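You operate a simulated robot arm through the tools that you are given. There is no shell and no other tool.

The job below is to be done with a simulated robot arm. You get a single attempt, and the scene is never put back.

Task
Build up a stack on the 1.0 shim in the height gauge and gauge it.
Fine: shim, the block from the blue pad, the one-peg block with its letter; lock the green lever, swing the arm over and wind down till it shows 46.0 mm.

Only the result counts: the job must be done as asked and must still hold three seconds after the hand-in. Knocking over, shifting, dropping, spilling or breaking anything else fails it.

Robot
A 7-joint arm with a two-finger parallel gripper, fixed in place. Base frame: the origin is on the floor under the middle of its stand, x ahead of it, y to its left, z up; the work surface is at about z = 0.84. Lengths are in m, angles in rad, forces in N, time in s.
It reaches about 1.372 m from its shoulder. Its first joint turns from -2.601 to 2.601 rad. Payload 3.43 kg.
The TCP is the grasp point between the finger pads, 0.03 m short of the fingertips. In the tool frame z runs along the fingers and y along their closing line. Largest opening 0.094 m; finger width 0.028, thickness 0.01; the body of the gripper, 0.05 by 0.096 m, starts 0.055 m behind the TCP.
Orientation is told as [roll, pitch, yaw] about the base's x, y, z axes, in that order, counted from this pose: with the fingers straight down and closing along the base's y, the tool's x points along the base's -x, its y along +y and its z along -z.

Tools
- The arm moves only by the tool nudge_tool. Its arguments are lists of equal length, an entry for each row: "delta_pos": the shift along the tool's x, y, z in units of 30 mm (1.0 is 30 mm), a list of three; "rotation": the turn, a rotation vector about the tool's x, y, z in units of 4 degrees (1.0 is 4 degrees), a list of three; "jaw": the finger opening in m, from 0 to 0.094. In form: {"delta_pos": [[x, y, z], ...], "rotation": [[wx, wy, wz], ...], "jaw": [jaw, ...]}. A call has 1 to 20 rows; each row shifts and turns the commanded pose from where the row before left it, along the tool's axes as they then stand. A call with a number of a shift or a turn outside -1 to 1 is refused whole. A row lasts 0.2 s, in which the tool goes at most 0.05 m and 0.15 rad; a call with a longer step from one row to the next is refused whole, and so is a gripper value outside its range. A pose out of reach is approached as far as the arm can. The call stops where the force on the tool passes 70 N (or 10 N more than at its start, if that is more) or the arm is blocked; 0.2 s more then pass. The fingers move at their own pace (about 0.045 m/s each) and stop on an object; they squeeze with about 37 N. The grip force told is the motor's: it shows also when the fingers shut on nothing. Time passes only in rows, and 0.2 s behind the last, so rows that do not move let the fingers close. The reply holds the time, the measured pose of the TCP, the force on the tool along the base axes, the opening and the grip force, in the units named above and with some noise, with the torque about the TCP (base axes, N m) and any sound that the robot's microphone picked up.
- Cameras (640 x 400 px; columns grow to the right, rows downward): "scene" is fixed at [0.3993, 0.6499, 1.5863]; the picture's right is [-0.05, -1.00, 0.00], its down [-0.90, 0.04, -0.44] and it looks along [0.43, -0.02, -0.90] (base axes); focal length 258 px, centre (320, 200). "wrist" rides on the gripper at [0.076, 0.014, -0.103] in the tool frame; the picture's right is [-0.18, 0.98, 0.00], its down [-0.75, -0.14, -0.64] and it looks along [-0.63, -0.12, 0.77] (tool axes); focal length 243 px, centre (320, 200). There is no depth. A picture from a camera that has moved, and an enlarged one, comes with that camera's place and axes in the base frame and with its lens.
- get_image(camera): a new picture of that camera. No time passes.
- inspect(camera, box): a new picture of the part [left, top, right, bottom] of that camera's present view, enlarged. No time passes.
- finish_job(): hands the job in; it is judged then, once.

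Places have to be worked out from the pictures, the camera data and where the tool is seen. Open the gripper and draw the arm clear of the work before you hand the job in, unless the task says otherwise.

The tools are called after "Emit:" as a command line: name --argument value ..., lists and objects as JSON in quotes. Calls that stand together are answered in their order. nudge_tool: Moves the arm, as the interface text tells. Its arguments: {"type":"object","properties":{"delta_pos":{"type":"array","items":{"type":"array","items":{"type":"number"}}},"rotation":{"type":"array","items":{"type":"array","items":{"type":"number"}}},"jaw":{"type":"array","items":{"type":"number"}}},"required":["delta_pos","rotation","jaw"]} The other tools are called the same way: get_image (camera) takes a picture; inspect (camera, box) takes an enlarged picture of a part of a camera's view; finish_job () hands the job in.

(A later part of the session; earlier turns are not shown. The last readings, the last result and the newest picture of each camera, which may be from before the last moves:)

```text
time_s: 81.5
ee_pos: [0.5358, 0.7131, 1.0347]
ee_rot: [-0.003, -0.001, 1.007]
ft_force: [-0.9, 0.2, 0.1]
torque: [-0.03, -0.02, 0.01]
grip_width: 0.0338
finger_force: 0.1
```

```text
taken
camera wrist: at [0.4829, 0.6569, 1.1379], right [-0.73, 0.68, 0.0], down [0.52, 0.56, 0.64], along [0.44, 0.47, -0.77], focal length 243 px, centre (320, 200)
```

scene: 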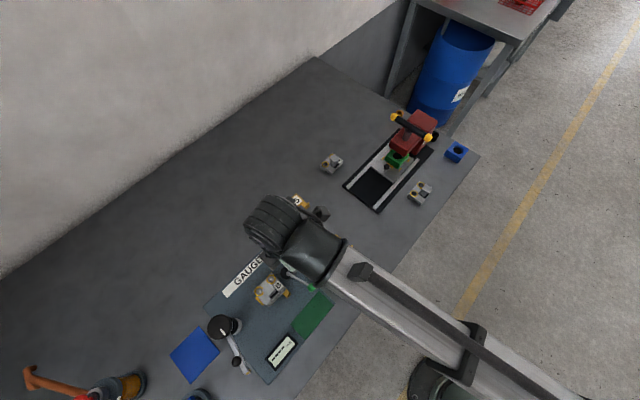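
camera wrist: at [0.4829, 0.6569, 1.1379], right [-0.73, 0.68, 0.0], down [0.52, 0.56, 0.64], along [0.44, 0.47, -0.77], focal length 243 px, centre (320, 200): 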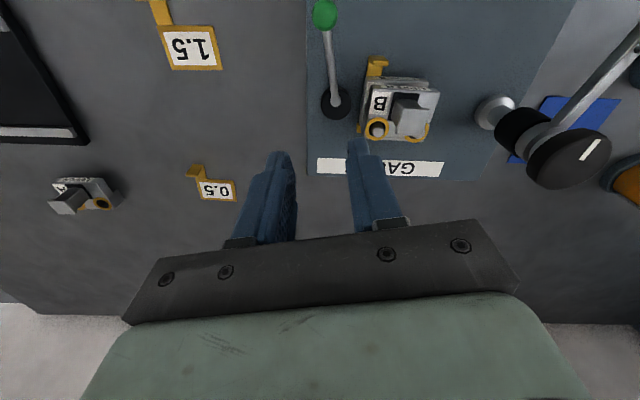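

The orientation is good and the ball measures (0.488, 0.668, 0.887). I move above it and descend to just above the ball.

Emit:
nudge_tool --delta_pos '[[0.71, 0.177, 0], [0.71, 0.177, 0], [0.7, 0.176, 0], [0, 0, 0.8], [0, 0, 0.8], [0, 0, 0.8], [0, 0, 0.55], [0, 0, 0], [0, 0, 0]]' --rotation '[[0, 0, 0], [0, 0, 0], [0, 0, 0], [0, 0, 0], [0, 0, 0], [0, 0, 0], [0, 0, 0], [0, 0, 0], [0, 0, 0]]' --jaw '[0.034, 0.034, 0.034, 0.034, 0.034, 0.034, 0.034, 0.034, 0.034]'

Emit:
get_image --camera "wrist"

Emit:
inspect --camera "wrist" --box '[230, 100, 410, 220]'

Emit:
get_image --camera "scene"

```text
time_s: 83.5
ee_pos: [0.4886, 0.6693, 0.9453]
ee_rot: [-0.001, -0.002, 1.008]
ft_force: [-0.7, -1.0, 0.1]
torque: [0.0, -0.02, -0.03]
grip_width: 0.0338
finger_force: 0.0
```

```text
taken
camera wrist: at [0.4362, 0.6119, 1.0481], right [-0.73, 0.68, 0.0], down [0.52, 0.56, 0.64], along [0.44, 0.47, -0.77], focal length 243 px, centre (320, 200)
```

wrist: 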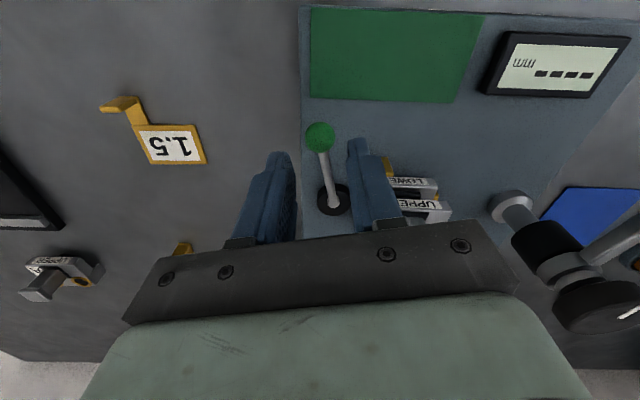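

```text
3.33 times, centred on (320, 160) of wrist
camera zoom: at [0.4362, 0.6119, 1.0481], right [-0.73, 0.68, 0.0], down [0.52, 0.56, 0.64], along [0.44, 0.47, -0.77], focal length 809 px, centre (320, 333)
```

zoom: 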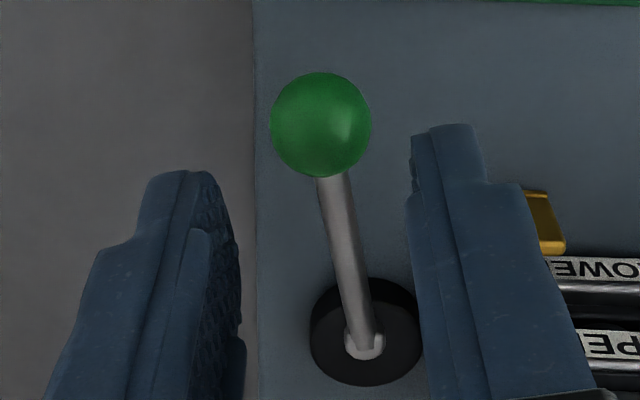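

```text
taken
```

scene: 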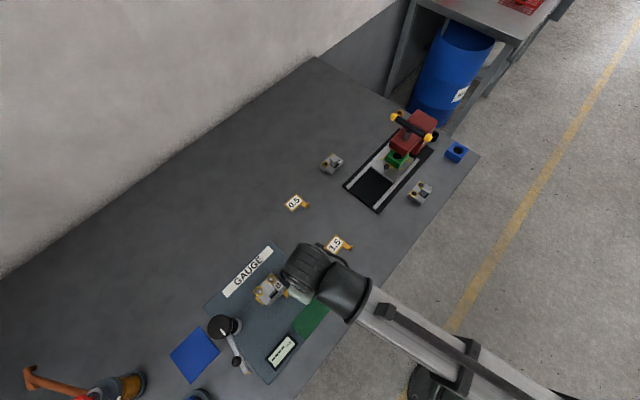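

The ball is exactly on the tool axis. I lower the fork around it (tips at about 0.872).

Emit:
nudge_tool --delta_pos '[[0, 0, 0.5], [0, 0, 0.5], [0, 0, 0.43], [0, 0, 0]]' --rotation '[[0, 0, 0], [0, 0, 0], [0, 0, 0], [0, 0, 0]]' --jaw '[0.034, 0.034, 0.034, 0.028]'

Emit:
inspect --camera "wrist" --box '[230, 100, 410, 220]'

```text
time_s: 84.5
ee_pos: [0.4886, 0.6683, 0.9029]
ee_rot: [-0.001, 0.0, 1.009]
ft_force: [0.5, -0.1, -0.3]
torque: [0.03, 0.0, -0.01]
grip_width: 0.028
finger_force: 0.0
```

```text
3.33 times, centred on (320, 160) of wrist
camera zoom: at [0.4352, 0.6121, 1.0059], right [-0.73, 0.68, 0.0], down [0.52, 0.56, 0.64], along [0.44, 0.47, -0.77], focal length 809 px, centre (320, 333)
```

zoom: 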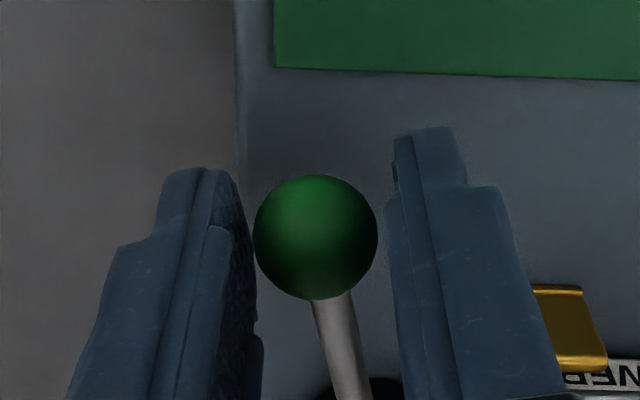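

The ball is in the fork. I swing counter-clockwise 20° along the lever's arc (moving the ball to the right) and check force and picture.

Emit:
nudge_tool --delta_pos '[[0, -0.1, 0], [0, -0.172, 0], [0, -0.172, 0], [0, -0.172, 0], [0, -0.172, 0], [0, -0.172, 0], [0, 0, 0]]' --rotation '[[0, 0, 0], [0, 0, -1], [0, 0, -1], [0, 0, -1], [0, 0, -1], [0, 0, -1], [0, 0, 0]]' --jaw '[0.028, 0.028, 0.028, 0.028, 0.028, 0.028, 0.028]'

Emit:
get_image --camera "wrist"

Emit:
inspect --camera "wrist" --box '[230, 100, 410, 220]'

```text
time_s: 86.1
ee_pos: [0.5145, 0.6555, 0.9024]
ee_rot: [-0.001, -0.001, 1.356]
ft_force: [-0.6, 0.1, 0.6]
torque: [0.0, 0.0, -0.01]
grip_width: 0.028
finger_force: 0.6
```

```text
taken
camera wrist: at [0.4839, 0.5837, 1.0061], right [-0.92, 0.39, 0.0], down [0.3, 0.71, 0.64], along [0.25, 0.59, -0.77], focal length 243 px, centre (320, 200)
```

wrist: 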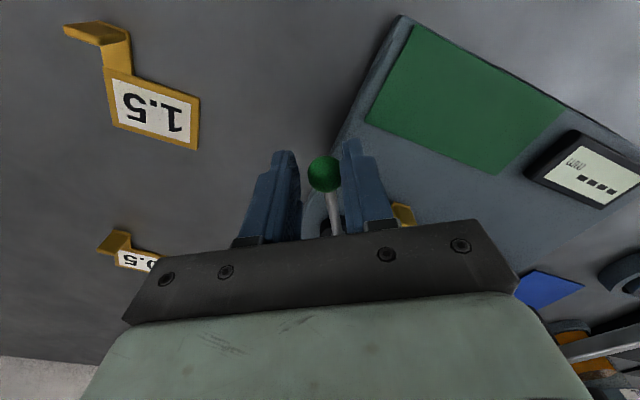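

```text
3.33 times, centred on (320, 160) of wrist
camera zoom: at [0.4839, 0.5837, 1.0061], right [-0.92, 0.39, 0.0], down [0.3, 0.71, 0.64], along [0.25, 0.59, -0.77], focal length 809 px, centre (320, 333)
```

zoom: 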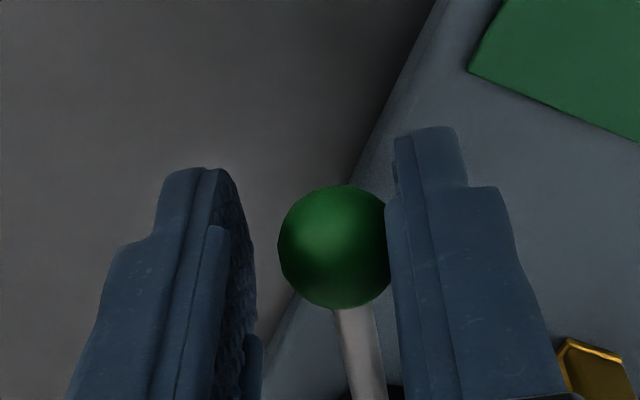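

The lever turns freely and follows. I continue another 40°.

Emit:
nudge_tool --delta_pos '[[-0.02, -0.17, 0], [-0.02, -0.17, 0], [-0.02, -0.17, 0], [-0.01, -0.17, 0], [0, -0.17, 0], [0, -0.17, 0], [0, -0.17, 0], [0, -0.17, 0], [0, -0.17, 0], [0, -0.17, 0], [0, 0, 0]]' --rotation '[[0, 0, -1], [0, 0, -1], [0, 0, -1], [0, 0, -1], [0, 0, -1], [0, 0, -1], [0, 0, -1], [0, 0, -1], [0, 0, -1], [0, 0, -1], [0, 0, 0]]' --jaw '[0.028, 0.028, 0.028, 0.028, 0.028, 0.028, 0.028, 0.028, 0.028, 0.028, 0.028]'

Emit:
get_image --camera "wrist"

Emit:
inspect --camera "wrist" --box '[230, 100, 410, 220]'

Emit:
get_image --camera "scene"

```text
time_s: 88.5
ee_pos: [0.565, 0.664, 0.9038]
ee_rot: [0.002, 0.001, 2.056]
ft_force: [0.5, -0.5, 0.2]
torque: [-0.01, 0.0, 0.01]
grip_width: 0.028
finger_force: 0.1
```

```text
taken
camera wrist: at [0.5878, 0.5895, 1.0063], right [-0.96, -0.3, 0.0], down [-0.23, 0.73, 0.64], along [-0.19, 0.61, -0.77], focal length 243 px, centre (320, 200)
```

wrist: 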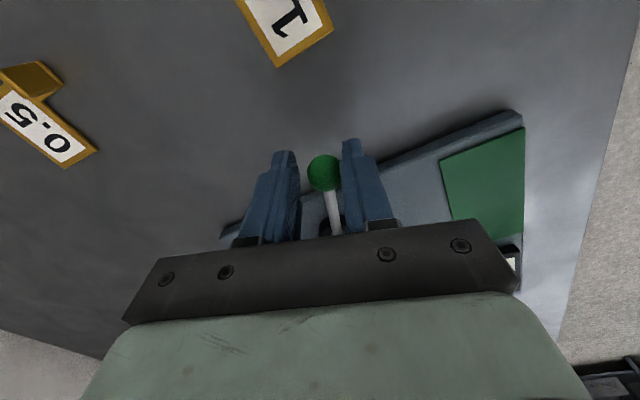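

```text
3.33 times, centred on (320, 160) of wrist
camera zoom: at [0.5878, 0.5895, 1.0063], right [-0.96, -0.3, 0.0], down [-0.23, 0.73, 0.64], along [-0.19, 0.61, -0.77], focal length 809 px, centre (320, 333)
```

zoom: 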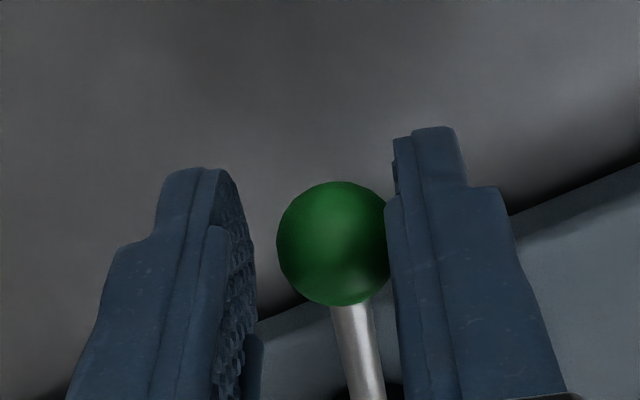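

```text
taken
```

scene: 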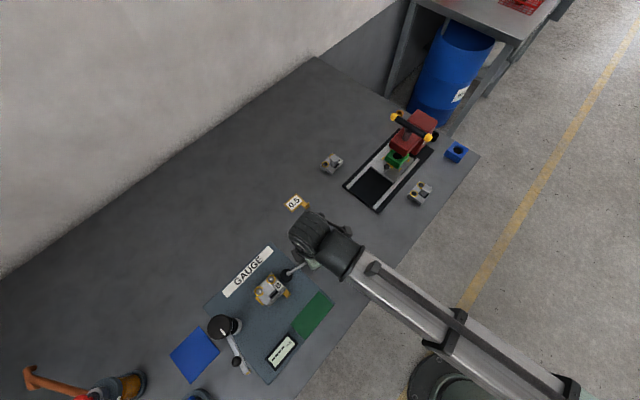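

Still free and the ball is at 60° of travel. I continue another 32°.

Emit:
nudge_tool --delta_pos '[[0, -0.17, 0], [0, -0.17, 0], [0, -0.17, 0], [0, -0.17, 0], [0, -0.17, 0], [0, -0.17, 0], [0, -0.17, 0], [0, -0.17, 0], [0, 0, 0]]' --rotation '[[0, 0, -1], [0, 0, -1], [0, 0, -1], [0, 0, -1], [0, 0, -1], [0, 0, -1], [0, 0, -1], [0, 0, -1], [0, 0, 0]]' --jaw '[0.028, 0.028, 0.028, 0.028, 0.028, 0.028, 0.028, 0.028, 0.028]'

Emit:
get_image --camera "wrist"

Emit:
inspect --camera "scene" --box '[240, 240, 340, 320]'

```text
time_s: 90.5
ee_pos: [0.5904, 0.6876, 0.9032]
ee_rot: [0.008, 0.0, 2.614]
ft_force: [-27.6, -24.8, -3.7]
torque: [-0.3, 0.4, -0.09]
grip_width: 0.0479
finger_force: 17.2
```

```text
taken
camera wrist: at [0.6511, 0.6377, 1.0062], right [-0.65, -0.76, 0.01], down [-0.58, 0.51, 0.64], along [-0.49, 0.41, -0.77], focal length 243 px, centre (320, 200)
```

wrist: 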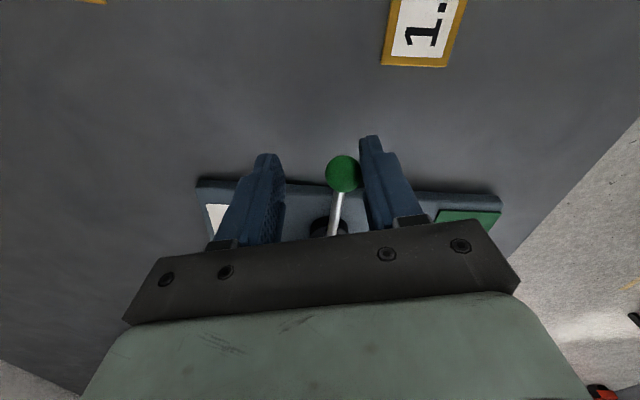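

```text
5.00 times, centred on (290, 280) of scene
camera zoom: at [0.3993, 0.6499, 1.5863], right [-0.05, -1.0, 0.0], down [-0.9, 0.04, -0.44], along [0.43, -0.02, -0.9], focal length 1290 px, centre (470, -200)
```

zoom: 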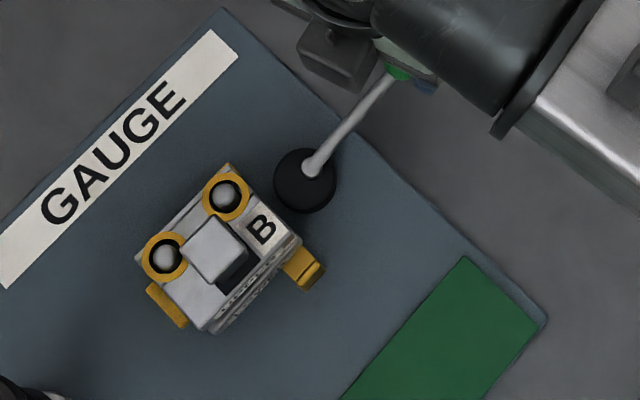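

Force has risen to about 37 N tangentially. The ball is at an angle of about -43°, so the lever points along the plate's long axis, about 80° from its start. The cam is against the stack and this is the locked end stop. I back the fork off to centre on the ball, open, and rise.

Emit:
nudge_tool --delta_pos '[[0, 0.2, 0], [0, 0.2, 0], [0, 0, 0], [0, 0, 0]]' --rotation '[[0, 0, 0], [0, 0, 0], [0, 0, 0], [0, 0, 0]]' --jaw '[0.046, 0.046, 0.046, 0.046]'

Emit:
get_image --camera "wrist"

Emit:
inspect --camera "scene" --box '[240, 240, 340, 320]'

```text
time_s: 91.5
ee_pos: [0.5892, 0.6799, 0.9032]
ee_rot: [0.0, 0.0, 2.615]
ft_force: [0.3, 0.5, -0.2]
torque: [0.03, 0.01, 0.02]
grip_width: 0.046
finger_force: 0.1
```

```text
taken
camera wrist: at [0.6476, 0.6296, 1.0063], right [-0.65, -0.76, 0.0], down [-0.58, 0.5, 0.64], along [-0.48, 0.42, -0.77], focal length 243 px, centre (320, 200)
```

wrist: 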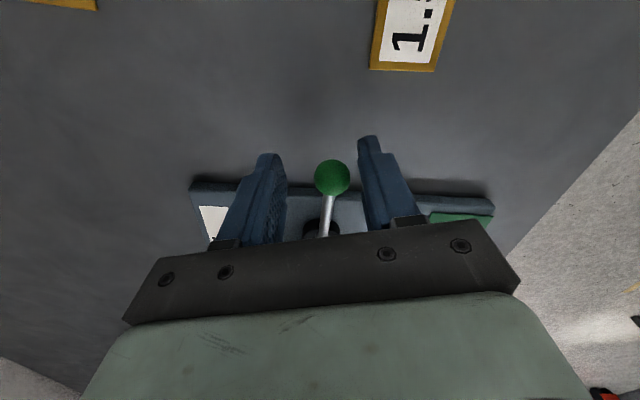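

```text
5.00 times, centred on (290, 280) of scene
camera zoom: at [0.3993, 0.6499, 1.5863], right [-0.05, -1.0, 0.0], down [-0.9, 0.04, -0.44], along [0.43, -0.02, -0.9], focal length 1290 px, centre (470, -200)
```

zoom: 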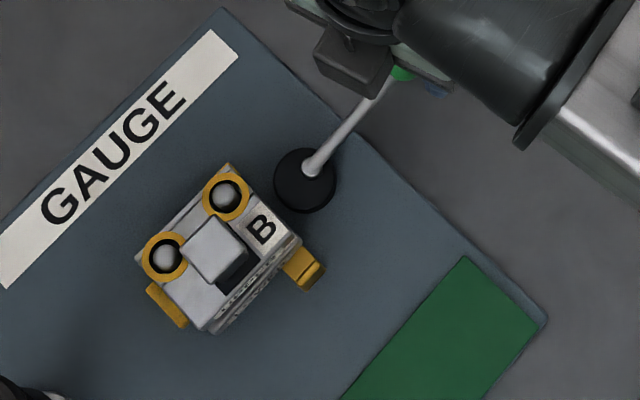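

After unloading, the lever stays pointing along the plate axis with the cam lobe toward the stack, so it is locked. I rise clear.

Emit:
nudge_tool --delta_pos '[[0, 0, -0.5], [0, 0, -0.8], [0, 0, -1], [0, 0, -1], [0, 0, -1], [0, 0, 0]]' --rotation '[[0, 0, 0], [0, 0, 0], [0, 0, 0], [0, 0, 0], [0, 0, 0], [0, 0, 0]]' --jaw '[0.046, 0.046, 0.046, 0.046, 0.046, 0.046]'

Emit:
get_image --camera "scene"

Emit:
inspect --camera "scene" --box '[190, 250, 330, 390]'

Emit:
inspect --camera "scene" --box '[255, 265, 305, 315]'

```text
time_s: 92.9
ee_pos: [0.5874, 0.6787, 1.0334]
ee_rot: [0.001, 0.002, 2.614]
ft_force: [-0.2, -0.4, -0.3]
torque: [-0.01, -0.01, 0.02]
grip_width: 0.0462
finger_force: 0.1
```

```text
taken
```

scene: 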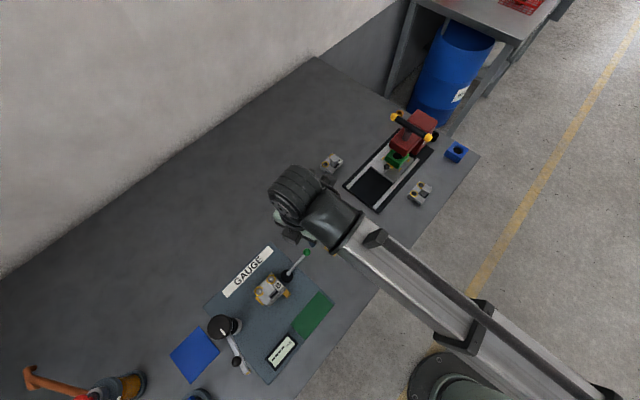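

```text
2.86 times, centred on (260, 320) of scene
camera zoom: at [0.3993, 0.6499, 1.5863], right [-0.05, -1.0, 0.0], down [-0.9, 0.04, -0.44], along [0.43, -0.02, -0.9], focal length 737 px, centre (491, -143)
```

zoom: 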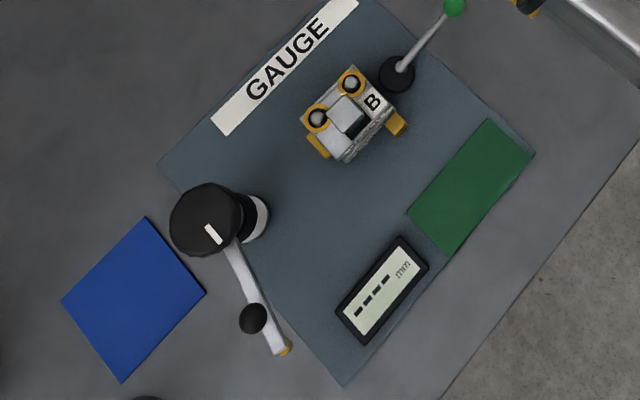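

```text
8.00 times, centred on (280, 290) of scene
camera zoom: at [0.3993, 0.6499, 1.5863], right [-0.05, -1.0, 0.0], down [-0.9, 0.04, -0.44], along [0.43, -0.02, -0.9], focal length 2063 px, centre (640, -520)
```

zoom: 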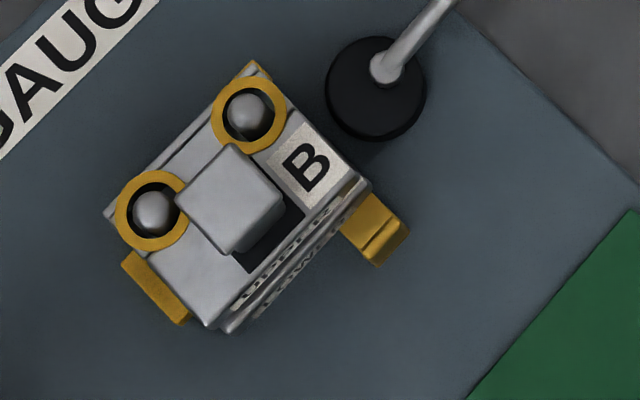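

The stack looks tidy with UPPER and LOWER both facing the front. The display text may have changed, so I zoom in on it.

Emit:
inspect --camera "scene" --box '[260, 325, 305, 375]'

Emit:
inspect --camera "scene" --box '[200, 305, 260, 385]'

```text
8.00 times, centred on (282, 350) of scene
camera zoom: at [0.3993, 0.6499, 1.5863], right [-0.05, -1.0, 0.0], down [-0.9, 0.04, -0.44], along [0.43, -0.02, -0.9], focal length 2063 px, centre (620, -1000)
```

zoom: 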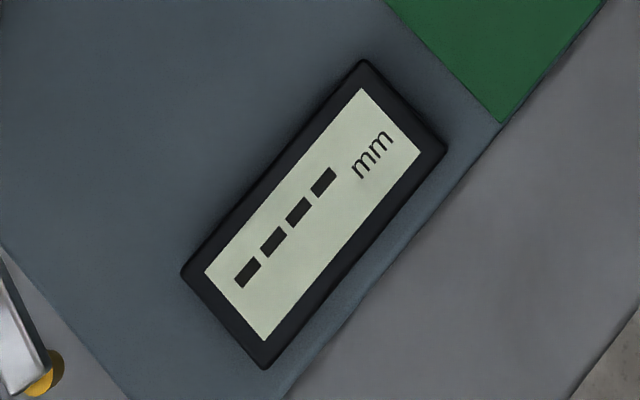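

```text
5.00 times, centred on (230, 345) of scene
camera zoom: at [0.3993, 0.6499, 1.5863], right [-0.05, -1.0, 0.0], down [-0.9, 0.04, -0.44], along [0.43, -0.02, -0.9], focal length 1290 px, centre (770, -525)
```

zoom: 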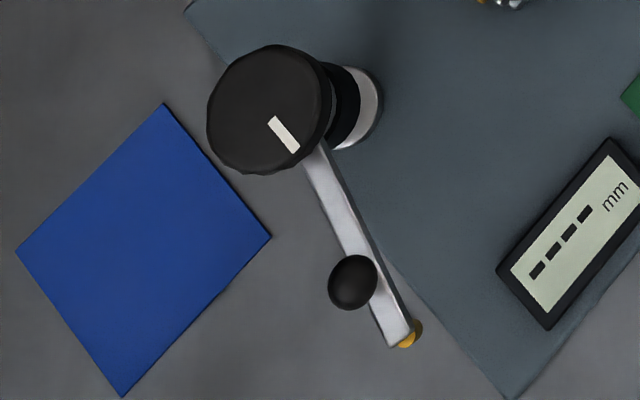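

The display still shows "----", as expected before gauging. The swing arm's black ball handle triangulates to about (0.340, 0.826, 0.962), at radius 77 mm from the post axis (0.405, 0.866). I turn the tool so its closing line will be tangential there (yaw about 31.5°), staying where it is for now.

Emit:
nudge_tool --delta_pos '[[0, 0, 0], [0, 0, 0], [0, 0, 0], [0, 0, 0], [0, 0, 0], [0, 0, 0], [0, 0, 0], [0, 0, 0], [0, 0, 0], [0, 0, 0], [0, 0, 0], [0, 0, 0], [0, 0, 0], [0, 0, 0], [0, 0, 0], [0, 0, 0], [0, 0, 0], [0, 0, 0], [0, 0, 0], [0, 0, 0]]' --rotation '[[0, 0, 1], [0, 0, 1], [0, 0, 1], [0, 0, 1], [0, 0, 1], [0, 0, 1], [0, 0, 1], [0, 0, 1], [0, 0, 1], [0, 0, 1], [0, 0, 1], [0, 0, 1], [0, 0, 1], [0, 0, 1], [0, 0, 1], [0, 0, 1], [0, 0, 1], [0, 0, 1], [0, 0, 1], [0, 0, 1]]' --jaw '[0.036, 0.036, 0.036, 0.036, 0.036, 0.036, 0.036, 0.036, 0.036, 0.036, 0.036, 0.036, 0.036, 0.036, 0.036, 0.036, 0.036, 0.036, 0.036, 0.036]'

Emit:
nudge_tool --delta_pos '[[0, 0, 0], [0, 0, 0], [0, 0, 0], [0, 0, 0], [0, 0, 0], [0, 0, 0], [0, 0, 0], [0, 0, 0], [0, 0, 0], [0, 0, 0], [0, 0, 0]]' --rotation '[[0, 0, 1], [0, 0, 1], [0, 0, 1], [0, 0, 1], [0, 0, 1], [0, 0, 1], [0, 0, 1], [0, 0, 1], [0, 0, 1], [0, 0, 0.6], [0, 0, 0]]' --jaw '[0.036, 0.036, 0.036, 0.036, 0.036, 0.036, 0.036, 0.036, 0.036, 0.036, 0.036]'

Emit:
get_image --camera "wrist"

```text
time_s: 97.1
ee_pos: [0.5888, 0.6791, 1.0323]
ee_rot: [-0.003, -0.001, 1.217]
ft_force: [0.6, -0.2, -0.3]
torque: [0.01, -0.04, 0.0]
grip_width: 0.036
finger_force: 0.0
```

```text
time_s: 99.5
ee_pos: [0.5895, 0.6792, 1.0307]
ee_rot: [0.0, -0.001, 0.546]
ft_force: [1.4, 0.3, 0.2]
torque: [-0.01, -0.01, -0.02]
grip_width: 0.0358
finger_force: 0.2
```

```text
taken
camera wrist: at [0.516, 0.6524, 1.1349], right [-0.35, 0.94, 0.0], down [0.72, 0.27, 0.64], along [0.6, 0.23, -0.77], focal length 243 px, centre (320, 200)
```

wrist: 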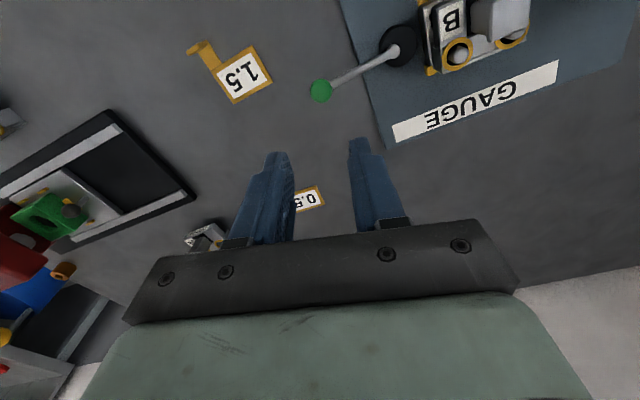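

I travel to above the arm's ball handle at z≈1.04.

Emit:
nudge_tool --delta_pos '[[0.507, 0.943, -0.033], [0.507, 0.943, -0.033], [0.507, 0.943, -0.033], [0.507, 0.943, -0.033], [0.507, 0.943, -0.033], [0.507, 0.943, -0.033], [0.507, 0.943, -0.033], [0.507, 0.943, -0.033], [0.507, 0.943, -0.033], [0, 0, 0], [0, 0, 0]]' --rotation '[[0, 0, 0], [0, 0, 0], [0, 0, 0], [0, 0, 0], [0, 0, 0], [0, 0, 0], [0, 0, 0], [0, 0, 0], [0, 0, 0], [0, 0, 0], [0, 0, 0]]' --jaw '[0.036, 0.036, 0.036, 0.036, 0.036, 0.036, 0.036, 0.036, 0.036, 0.036, 0.036]'

Emit:
get_image --camera "wrist"

Emit:
inspect --camera "wrist" --box '[250, 60, 410, 200]'

Emit:
get_image --camera "scene"

```text
time_s: 101.9
ee_pos: [0.3392, 0.8247, 1.0422]
ee_rot: [-0.002, 0.0, 0.549]
ft_force: [-0.6, 0.0, 0.0]
torque: [0.01, -0.03, 0.03]
grip_width: 0.0361
finger_force: 0.2
```

```text
taken
camera wrist: at [0.2665, 0.7988, 1.1448], right [-0.35, 0.94, 0.0], down [0.72, 0.27, 0.64], along [0.6, 0.23, -0.77], focal length 243 px, centre (320, 200)
```

wrist: 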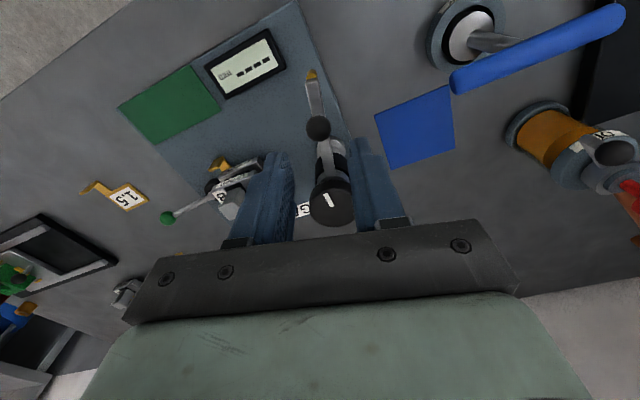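

```text
2.86 times, centred on (330, 130) of wrist
camera zoom: at [0.2665, 0.7988, 1.1448], right [-0.35, 0.94, 0.0], down [0.72, 0.27, 0.64], along [0.6, 0.23, -0.77], focal length 693 px, centre (291, 400)
```

zoom: 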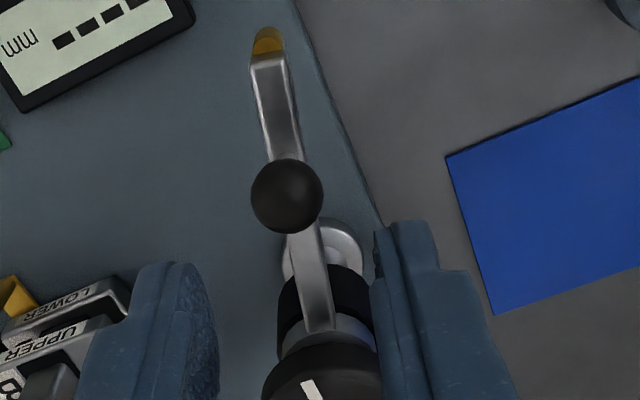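

```text
taken
```

scene: 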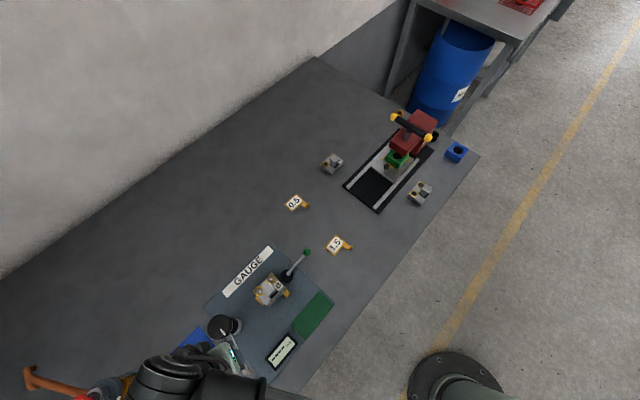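

The ball handle is within 2 mm of the tool axis. I lower the fork around it, with tips at about 0.945, staying above the arm and the stack's handle.

Emit:
nudge_tool --delta_pos '[[-0.067, -0.053, 0.5], [0, 0, 0.7], [0, 0, 0.7], [0, 0, 0.33], [0, 0, 0]]' --rotation '[[0, 0, 0], [0, 0, 0], [0, 0, 0], [0, 0, 0], [0, 0, 0]]' --jaw '[0.036, 0.036, 0.036, 0.036, 0.028]'

Emit:
get_image --camera "wrist"

Emit:
inspect --camera "wrist" --box '[230, 100, 410, 220]'

```text
time_s: 103.1
ee_pos: [0.3424, 0.8258, 0.9736]
ee_rot: [-0.002, 0.002, 0.548]
ft_force: [0.0, 0.5, -0.3]
torque: [-0.01, -0.01, 0.0]
grip_width: 0.028
finger_force: 0.1
```

```text
taken
camera wrist: at [0.269, 0.7979, 1.0768], right [-0.35, 0.94, 0.0], down [0.72, 0.27, 0.64], along [0.6, 0.23, -0.77], focal length 243 px, centre (320, 200)
```

wrist: 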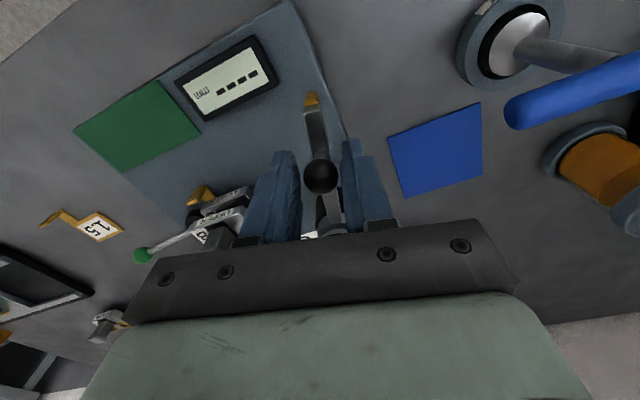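

```text
3.33 times, centred on (320, 160) of wrist
camera zoom: at [0.269, 0.7979, 1.0768], right [-0.35, 0.94, 0.0], down [0.72, 0.27, 0.64], along [0.6, 0.23, -0.77], focal length 809 px, centre (320, 333)
```

zoom: 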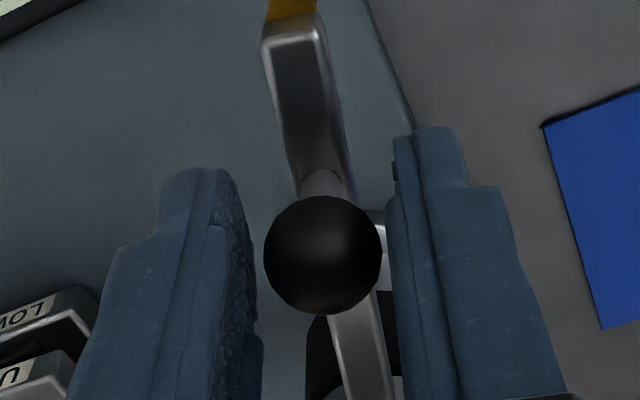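

The fork is in place. I swing the arm 40° counter-clockwise, toward the stack, about the post axis.

Emit:
nudge_tool --delta_pos '[[0, -0.1, 0], [0, -0.1785, 0], [0, -0.1785, 0], [0, -0.1785, 0], [0, -0.1785, 0], [0, -0.1785, 0], [0, -0.1785, 0], [0, -0.1785, 0], [0, -0.1785, 0], [0, -0.1785, 0], [0, -0.1785, 0], [0, 0, 0]]' --rotation '[[0, 0, 0], [0, 0, -1], [0, 0, -1], [0, 0, -1], [0, 0, -1], [0, 0, -1], [0, 0, -1], [0, 0, -1], [0, 0, -1], [0, 0, -1], [0, 0, -1], [0, 0, 0]]' --jaw '[0.028, 0.028, 0.028, 0.028, 0.028, 0.028, 0.028, 0.028, 0.028, 0.028, 0.028, 0.028]'

Emit:
get_image --camera "wrist"

Emit:
inspect --camera "wrist" --box '[230, 100, 410, 220]'

```text
time_s: 105.7
ee_pos: [0.3854, 0.7885, 0.9745]
ee_rot: [-0.002, 0.0, 1.244]
ft_force: [0.4, -0.3, -0.3]
torque: [-0.02, -0.04, -0.03]
grip_width: 0.0279
finger_force: 0.0
```

```text
taken
camera wrist: at [0.3468, 0.7209, 1.0771], right [-0.87, 0.49, 0.0], down [0.37, 0.67, 0.64], along [0.31, 0.56, -0.77], focal length 243 px, centre (320, 200)
```

wrist: 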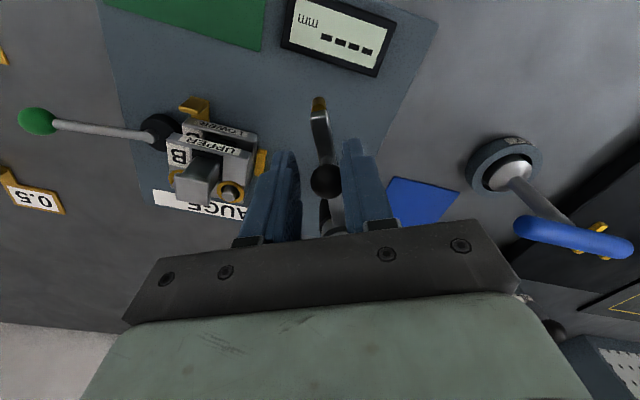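

```text
3.33 times, centred on (320, 160) of wrist
camera zoom: at [0.3468, 0.7209, 1.0771], right [-0.87, 0.49, 0.0], down [0.37, 0.67, 0.64], along [0.31, 0.56, -0.77], focal length 809 px, centre (320, 333)
```

zoom: 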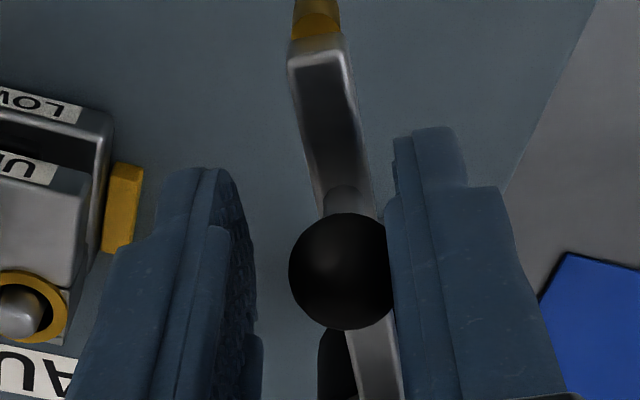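

The arm swings freely and follows. I continue another 32°, trimming a little toward the post.

Emit:
nudge_tool --delta_pos '[[-0.03, -0.176, 0], [-0.03, -0.176, 0], [-0.03, -0.176, 0], [-0.02, -0.176, 0], [-0.01, -0.176, 0], [-0.01, -0.176, 0], [-0.01, -0.176, 0], [-0.01, -0.176, 0], [0, 0, 0]]' --rotation '[[0, 0, -1], [0, 0, -1], [0, 0, -1], [0, 0, -1], [0, 0, -1], [0, 0, -1], [0, 0, -1], [0, 0, -1], [0, 0, 0]]' --jaw '[0.028, 0.028, 0.028, 0.028, 0.028, 0.028, 0.028, 0.028, 0.028]'

Emit:
get_image --camera "wrist"

Emit:
inspect --camera "wrist" --box '[210, 80, 410, 220]'

```text
time_s: 107.7
ee_pos: [0.4257, 0.7897, 0.9732]
ee_rot: [0.001, 0.003, 1.805]
ft_force: [-0.1, -0.2, 0.9]
torque: [0.0, -0.01, -0.01]
grip_width: 0.0278
finger_force: 0.0
```

```text
taken
camera wrist: at [0.4293, 0.712, 1.0775], right [-1.0, -0.05, 0.0], down [-0.04, 0.77, 0.64], along [-0.03, 0.64, -0.77], focal length 243 px, centre (320, 200)
```

wrist: 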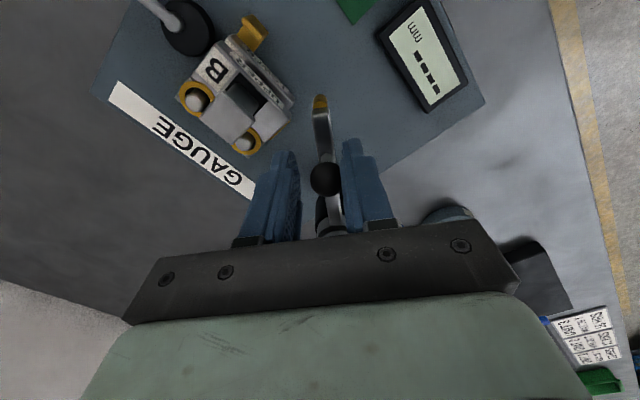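

```text
2.86 times, centred on (310, 150) of wrist
camera zoom: at [0.4293, 0.712, 1.0775], right [-1.0, -0.05, 0.0], down [-0.04, 0.77, 0.64], along [-0.03, 0.64, -0.77], focal length 693 px, centre (349, 343)
```

zoom: 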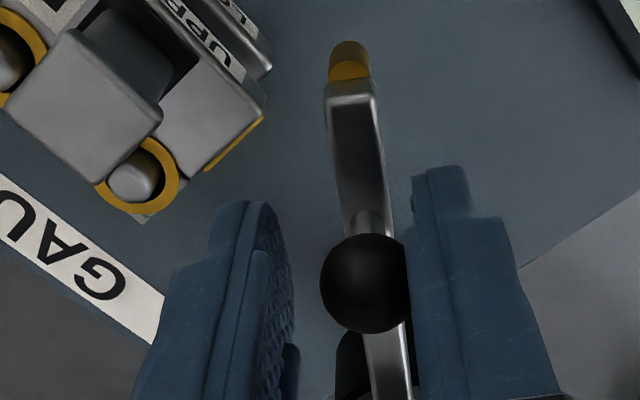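

About 30° to go. I continue in smaller portions, watching the clearance of the arm tip to the stack's handle.

Emit:
nudge_tool --delta_pos '[[0, -0.176, 0], [0, -0.176, 0], [0, -0.176, 0], [0, -0.176, 0], [0, 0, 0]]' --rotation '[[0, 0, -1], [0, 0, -1], [0, 0, -1], [0, 0, -1], [0, 0, 0]]' --jaw '[0.028, 0.028, 0.028, 0.028, 0.028]'

Emit:
get_image --camera "wrist"

Emit:
inspect --camera "wrist" --box '[210, 60, 410, 220]'

```text
time_s: 108.9
ee_pos: [0.4464, 0.7958, 0.9736]
ee_rot: [0.0, 0.001, 2.084]
ft_force: [0.6, 0.8, -0.5]
torque: [0.02, -0.02, 0.02]
grip_width: 0.0279
finger_force: 0.0
```

```text
taken
camera wrist: at [0.4712, 0.7234, 1.0773], right [-0.95, -0.32, 0.0], down [-0.25, 0.73, 0.64], along [-0.21, 0.61, -0.77], focal length 243 px, centre (320, 200)
```

wrist: 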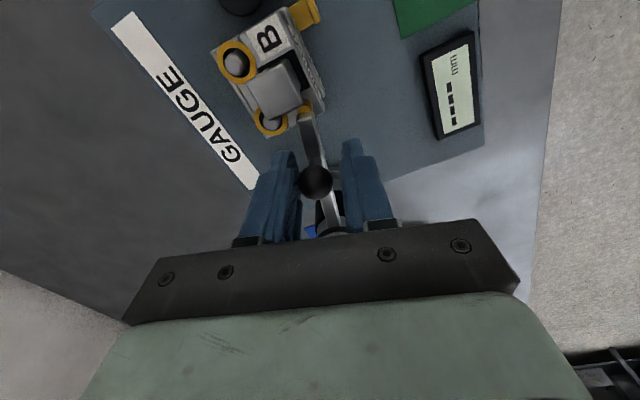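

```text
2.50 times, centred on (310, 140) of wrist
camera zoom: at [0.4712, 0.7234, 1.0773], right [-0.95, -0.32, 0.0], down [-0.25, 0.73, 0.64], along [-0.21, 0.61, -0.77], focal length 606 px, centre (345, 350)
```

zoom: 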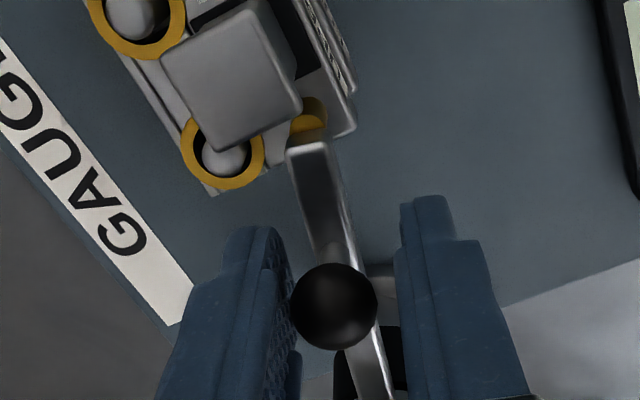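

The arm is at about -57° (about 12° short of the plate axis) and its tip has just come over the upper block's left end, clear of the handle. I continue in 4° steps.

Emit:
nudge_tool --delta_pos '[[0, -0.176, 0], [0, -0.176, 0], [0, 0, 0]]' --rotation '[[0, 0, -1], [0, 0, -1], [0, 0, 0]]' --jaw '[0.028, 0.028, 0.028]'

Emit:
get_image --camera "wrist"

Emit:
inspect --camera "wrist" --box '[210, 60, 410, 220]'

```text
time_s: 109.7
ee_pos: [0.4541, 0.801, 0.9746]
ee_rot: [-0.002, 0.002, 2.224]
ft_force: [-5.9, -1.7, 0.3]
torque: [-0.05, 0.11, -0.01]
grip_width: 0.0316
finger_force: 3.2
```

```text
taken
camera wrist: at [0.4891, 0.7328, 1.0774], right [-0.89, -0.45, 0.0], down [-0.35, 0.69, 0.64], along [-0.29, 0.57, -0.77], focal length 243 px, centre (320, 200)
```

wrist: 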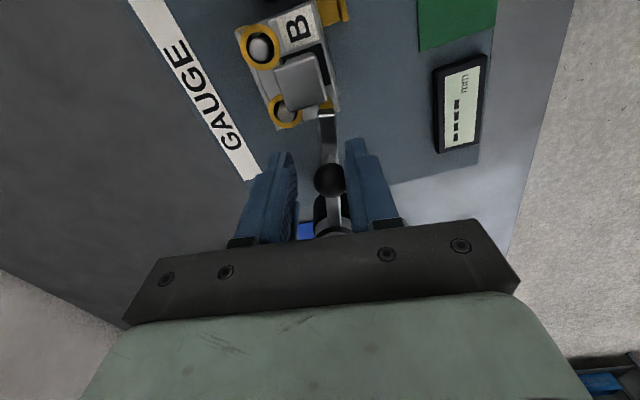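

```text
2.50 times, centred on (310, 140) of wrist
camera zoom: at [0.4891, 0.7328, 1.0774], right [-0.89, -0.45, 0.0], down [-0.35, 0.69, 0.64], along [-0.29, 0.57, -0.77], focal length 606 px, centre (345, 350)
```

zoom: 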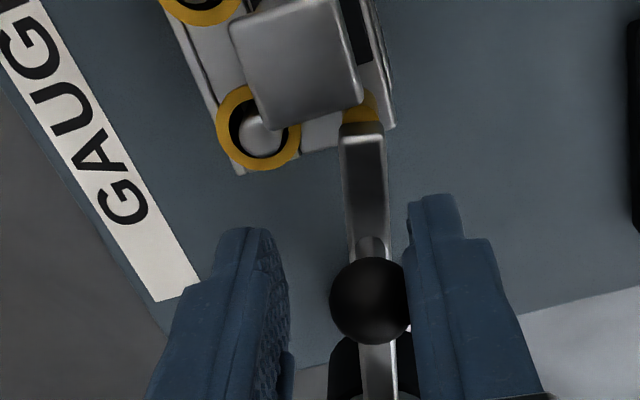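

The arm stopped at about -57° with a light push of about 6 N, so it may be at its end stop. I check the display and the tip-to-handle gap closely.

Emit:
inspect --camera "wrist" --box '[425, 45, 495, 160]'

Emit:
inspect --camera "wrist" --box '[270, 70, 370, 160]'

Emit:
inspect --camera "scene" --box '[200, 250, 320, 380]'

```text
3.48 times, centred on (460, 102) of wrist
camera zoom: at [0.4891, 0.7328, 1.0774], right [-0.89, -0.45, 0.0], down [-0.35, 0.69, 0.64], along [-0.29, 0.57, -0.77], focal length 844 px, centre (-167, 539)
```

zoom: 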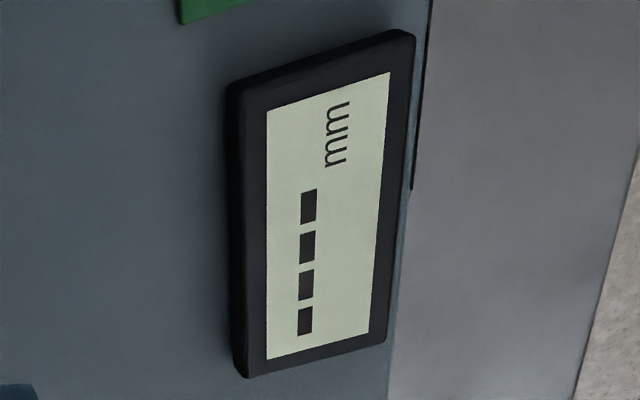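

```text
4.44 times, centred on (320, 115) of wrist
camera zoom: at [0.4891, 0.7328, 1.0774], right [-0.89, -0.45, 0.0], down [-0.35, 0.69, 0.64], along [-0.29, 0.57, -0.77], focal length 1078 px, centre (320, 578)
```

zoom: 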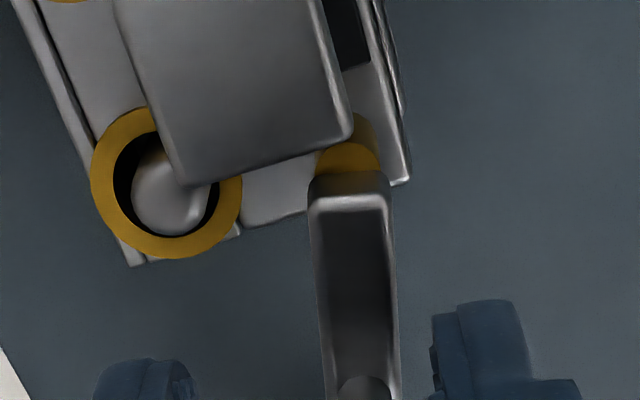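

```text
3.08 times, centred on (260, 315) of scene
camera zoom: at [0.3993, 0.6499, 1.5863], right [-0.05, -1.0, 0.0], down [-0.9, 0.04, -0.44], along [0.43, -0.02, -0.9], focal length 794 px, centre (505, -154)
```

zoom: 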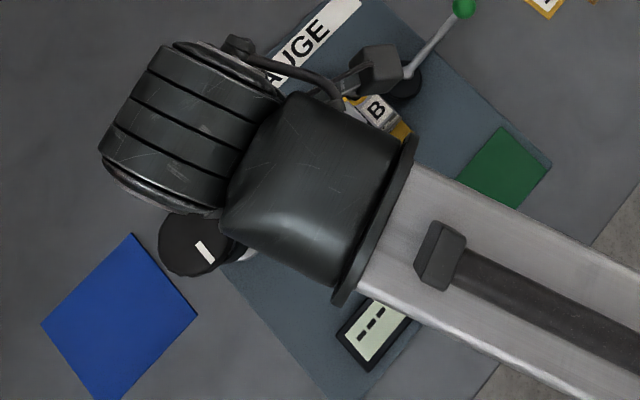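

The measuring pin is over the upper block's free front-left top, about 9 mm in from each edge and well clear of the handle. The arm has swung about 92°, so it is at its end stop. I centre the fork on the ball without dragging it, open, and rise.

Emit:
nudge_tool --delta_pos '[[0, 0.16, 0], [0, 0, 0], [0, 0, -0.4], [0, 0, -0.8], [0, 0, -1], [0, 0, 0]]' --rotation '[[0, 0, 0], [0, 0, 0], [0, 0, 0], [0, 0, 0], [0, 0, 0], [0, 0, 0]]' --jaw '[0.034, 0.036, 0.036, 0.036, 0.036, 0.036]'

Emit:
get_image --camera "wrist"

Emit:
inspect --camera "wrist" --box '[250, 60, 390, 240]'

```text
time_s: 111.1
ee_pos: [0.4509, 0.7983, 1.0404]
ee_rot: [0.0, 0.001, 2.224]
ft_force: [-0.5, 0.2, -0.1]
torque: [0.01, 0.02, 0.01]
grip_width: 0.036
finger_force: 0.0
```

```text
taken
camera wrist: at [0.4861, 0.7295, 1.1443], right [-0.89, -0.45, 0.0], down [-0.35, 0.69, 0.64], along [-0.29, 0.57, -0.77], focal length 243 px, centre (320, 200)
```

wrist: 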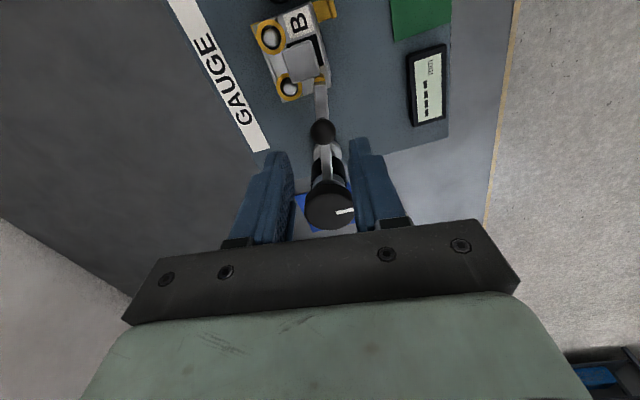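

```text
2.22 times, centred on (320, 150) of wrist
camera zoom: at [0.4861, 0.7295, 1.1443], right [-0.89, -0.45, 0.0], down [-0.35, 0.69, 0.64], along [-0.29, 0.57, -0.77], focal length 539 px, centre (320, 311)
```

zoom: 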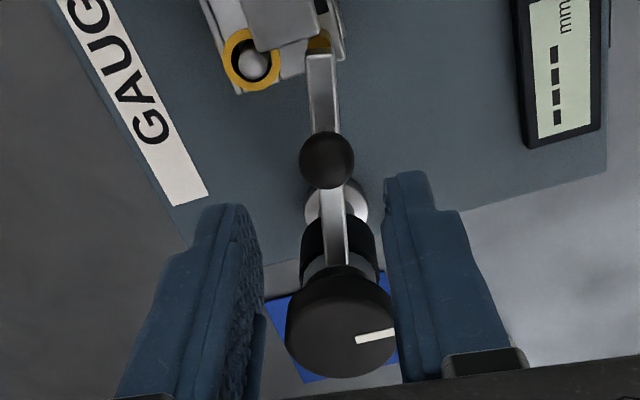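

The arm stays put. The knob's top centre measures about (0.4057, 0.865) with its top at about 0.97 and a diameter of about 52 mm. I move over the knob axis with the fingers opened to 75 mm.

Emit:
nudge_tool --delta_pos '[[-0.9, -0.05, 0], [-0.9, -0.05, 0], [-0.88, -0.05, 0], [0, 0, 0], [0, 0, 0]]' --rotation '[[0, 0, 0], [0, 0, 0], [0, 0, 0], [0, 0, 0], [0, 0, 0]]' --jaw '[0.075, 0.075, 0.075, 0.075, 0.075]'

Emit:
get_image --camera "wrist"

Emit:
inspect --camera "wrist" --box '[240, 80, 400, 220]'

Emit:
get_image --camera "scene"

```text
time_s: 112.3
ee_pos: [0.4055, 0.8657, 1.04]
ee_rot: [0.002, 0.002, 2.223]
ft_force: [0.5, 0.2, -0.5]
torque: [-0.02, 0.01, 0.0]
grip_width: 0.075
finger_force: 0.0
```

```text
taken
camera wrist: at [0.4403, 0.7959, 1.1424], right [-0.89, -0.45, 0.0], down [-0.35, 0.69, 0.64], along [-0.29, 0.57, -0.77], focal length 243 px, centre (320, 200)
```

wrist: 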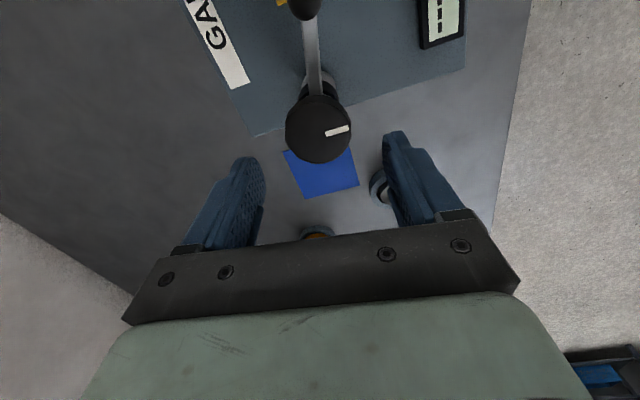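

```text
2.86 times, centred on (320, 150) of wrist
camera zoom: at [0.4403, 0.7959, 1.1424], right [-0.89, -0.45, 0.0], down [-0.35, 0.69, 0.64], along [-0.29, 0.57, -0.77], focal length 693 px, centre (320, 343)
```

zoom: 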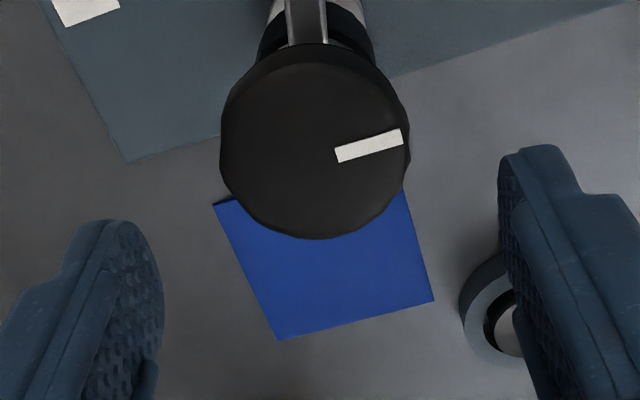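

```text
taken
```

scene: 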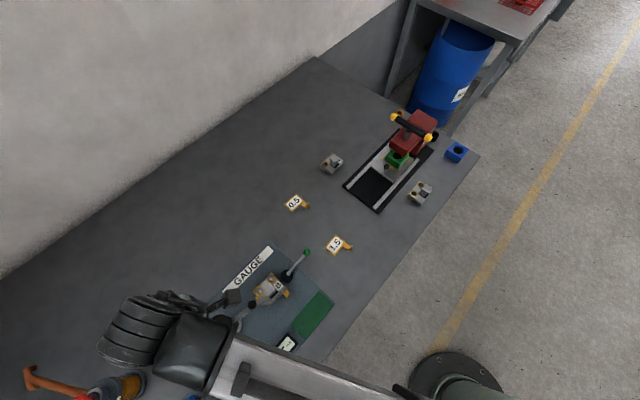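

The knob is centred under the tool within 1 mm. I descend so the fingers straddle it and close gently onto it.

Emit:
nudge_tool --delta_pos '[[0.015, -0.04, 0.5], [0, 0, 0.7], [0, 0, 0.7], [0, 0, 0.25], [0, 0, 0]]' --rotation '[[0, 0, 0], [0, 0, 0], [0, 0, 0], [0, 0, 0], [0, 0, 0]]' --jaw '[0.075, 0.075, 0.075, 0.075, 0.075]'

Emit:
get_image --camera "wrist"

Emit:
inspect --camera "scene" --box '[190, 270, 310, 370]'

```text
time_s: 113.5
ee_pos: [0.4053, 0.8671, 0.9748]
ee_rot: [0.0, 0.002, 2.224]
ft_force: [0.0, 0.2, -0.6]
torque: [-0.01, 0.02, 0.0]
grip_width: 0.0752
finger_force: 0.0
```

```text
taken
camera wrist: at [0.4406, 0.7971, 1.0783], right [-0.89, -0.45, 0.0], down [-0.35, 0.69, 0.64], along [-0.29, 0.57, -0.77], focal length 243 px, centre (320, 200)
```

wrist: 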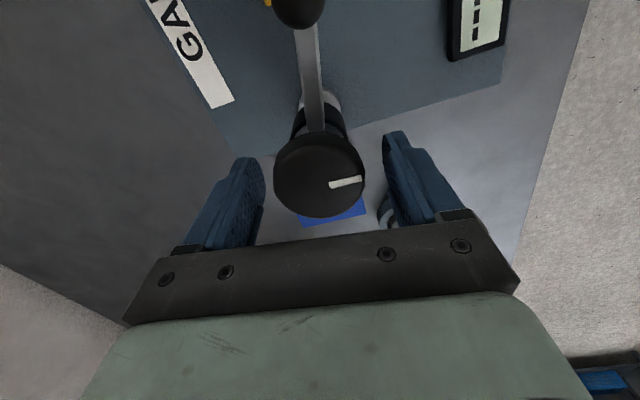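

```text
4.00 times, centred on (250, 320) of scene
camera zoom: at [0.3993, 0.6499, 1.5863], right [-0.05, -1.0, 0.0], down [-0.9, 0.04, -0.44], along [0.43, -0.02, -0.9], focal length 1032 px, centre (600, -280)
```

zoom: 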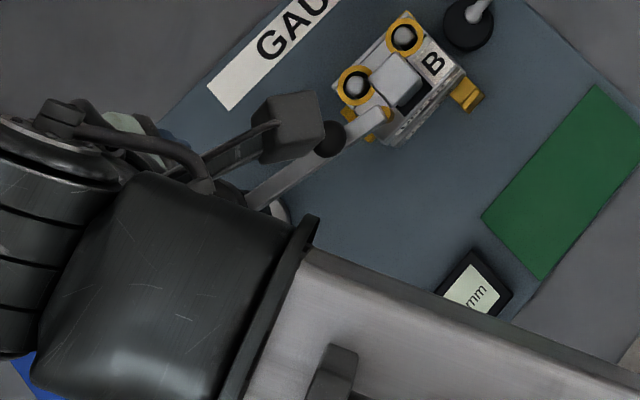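

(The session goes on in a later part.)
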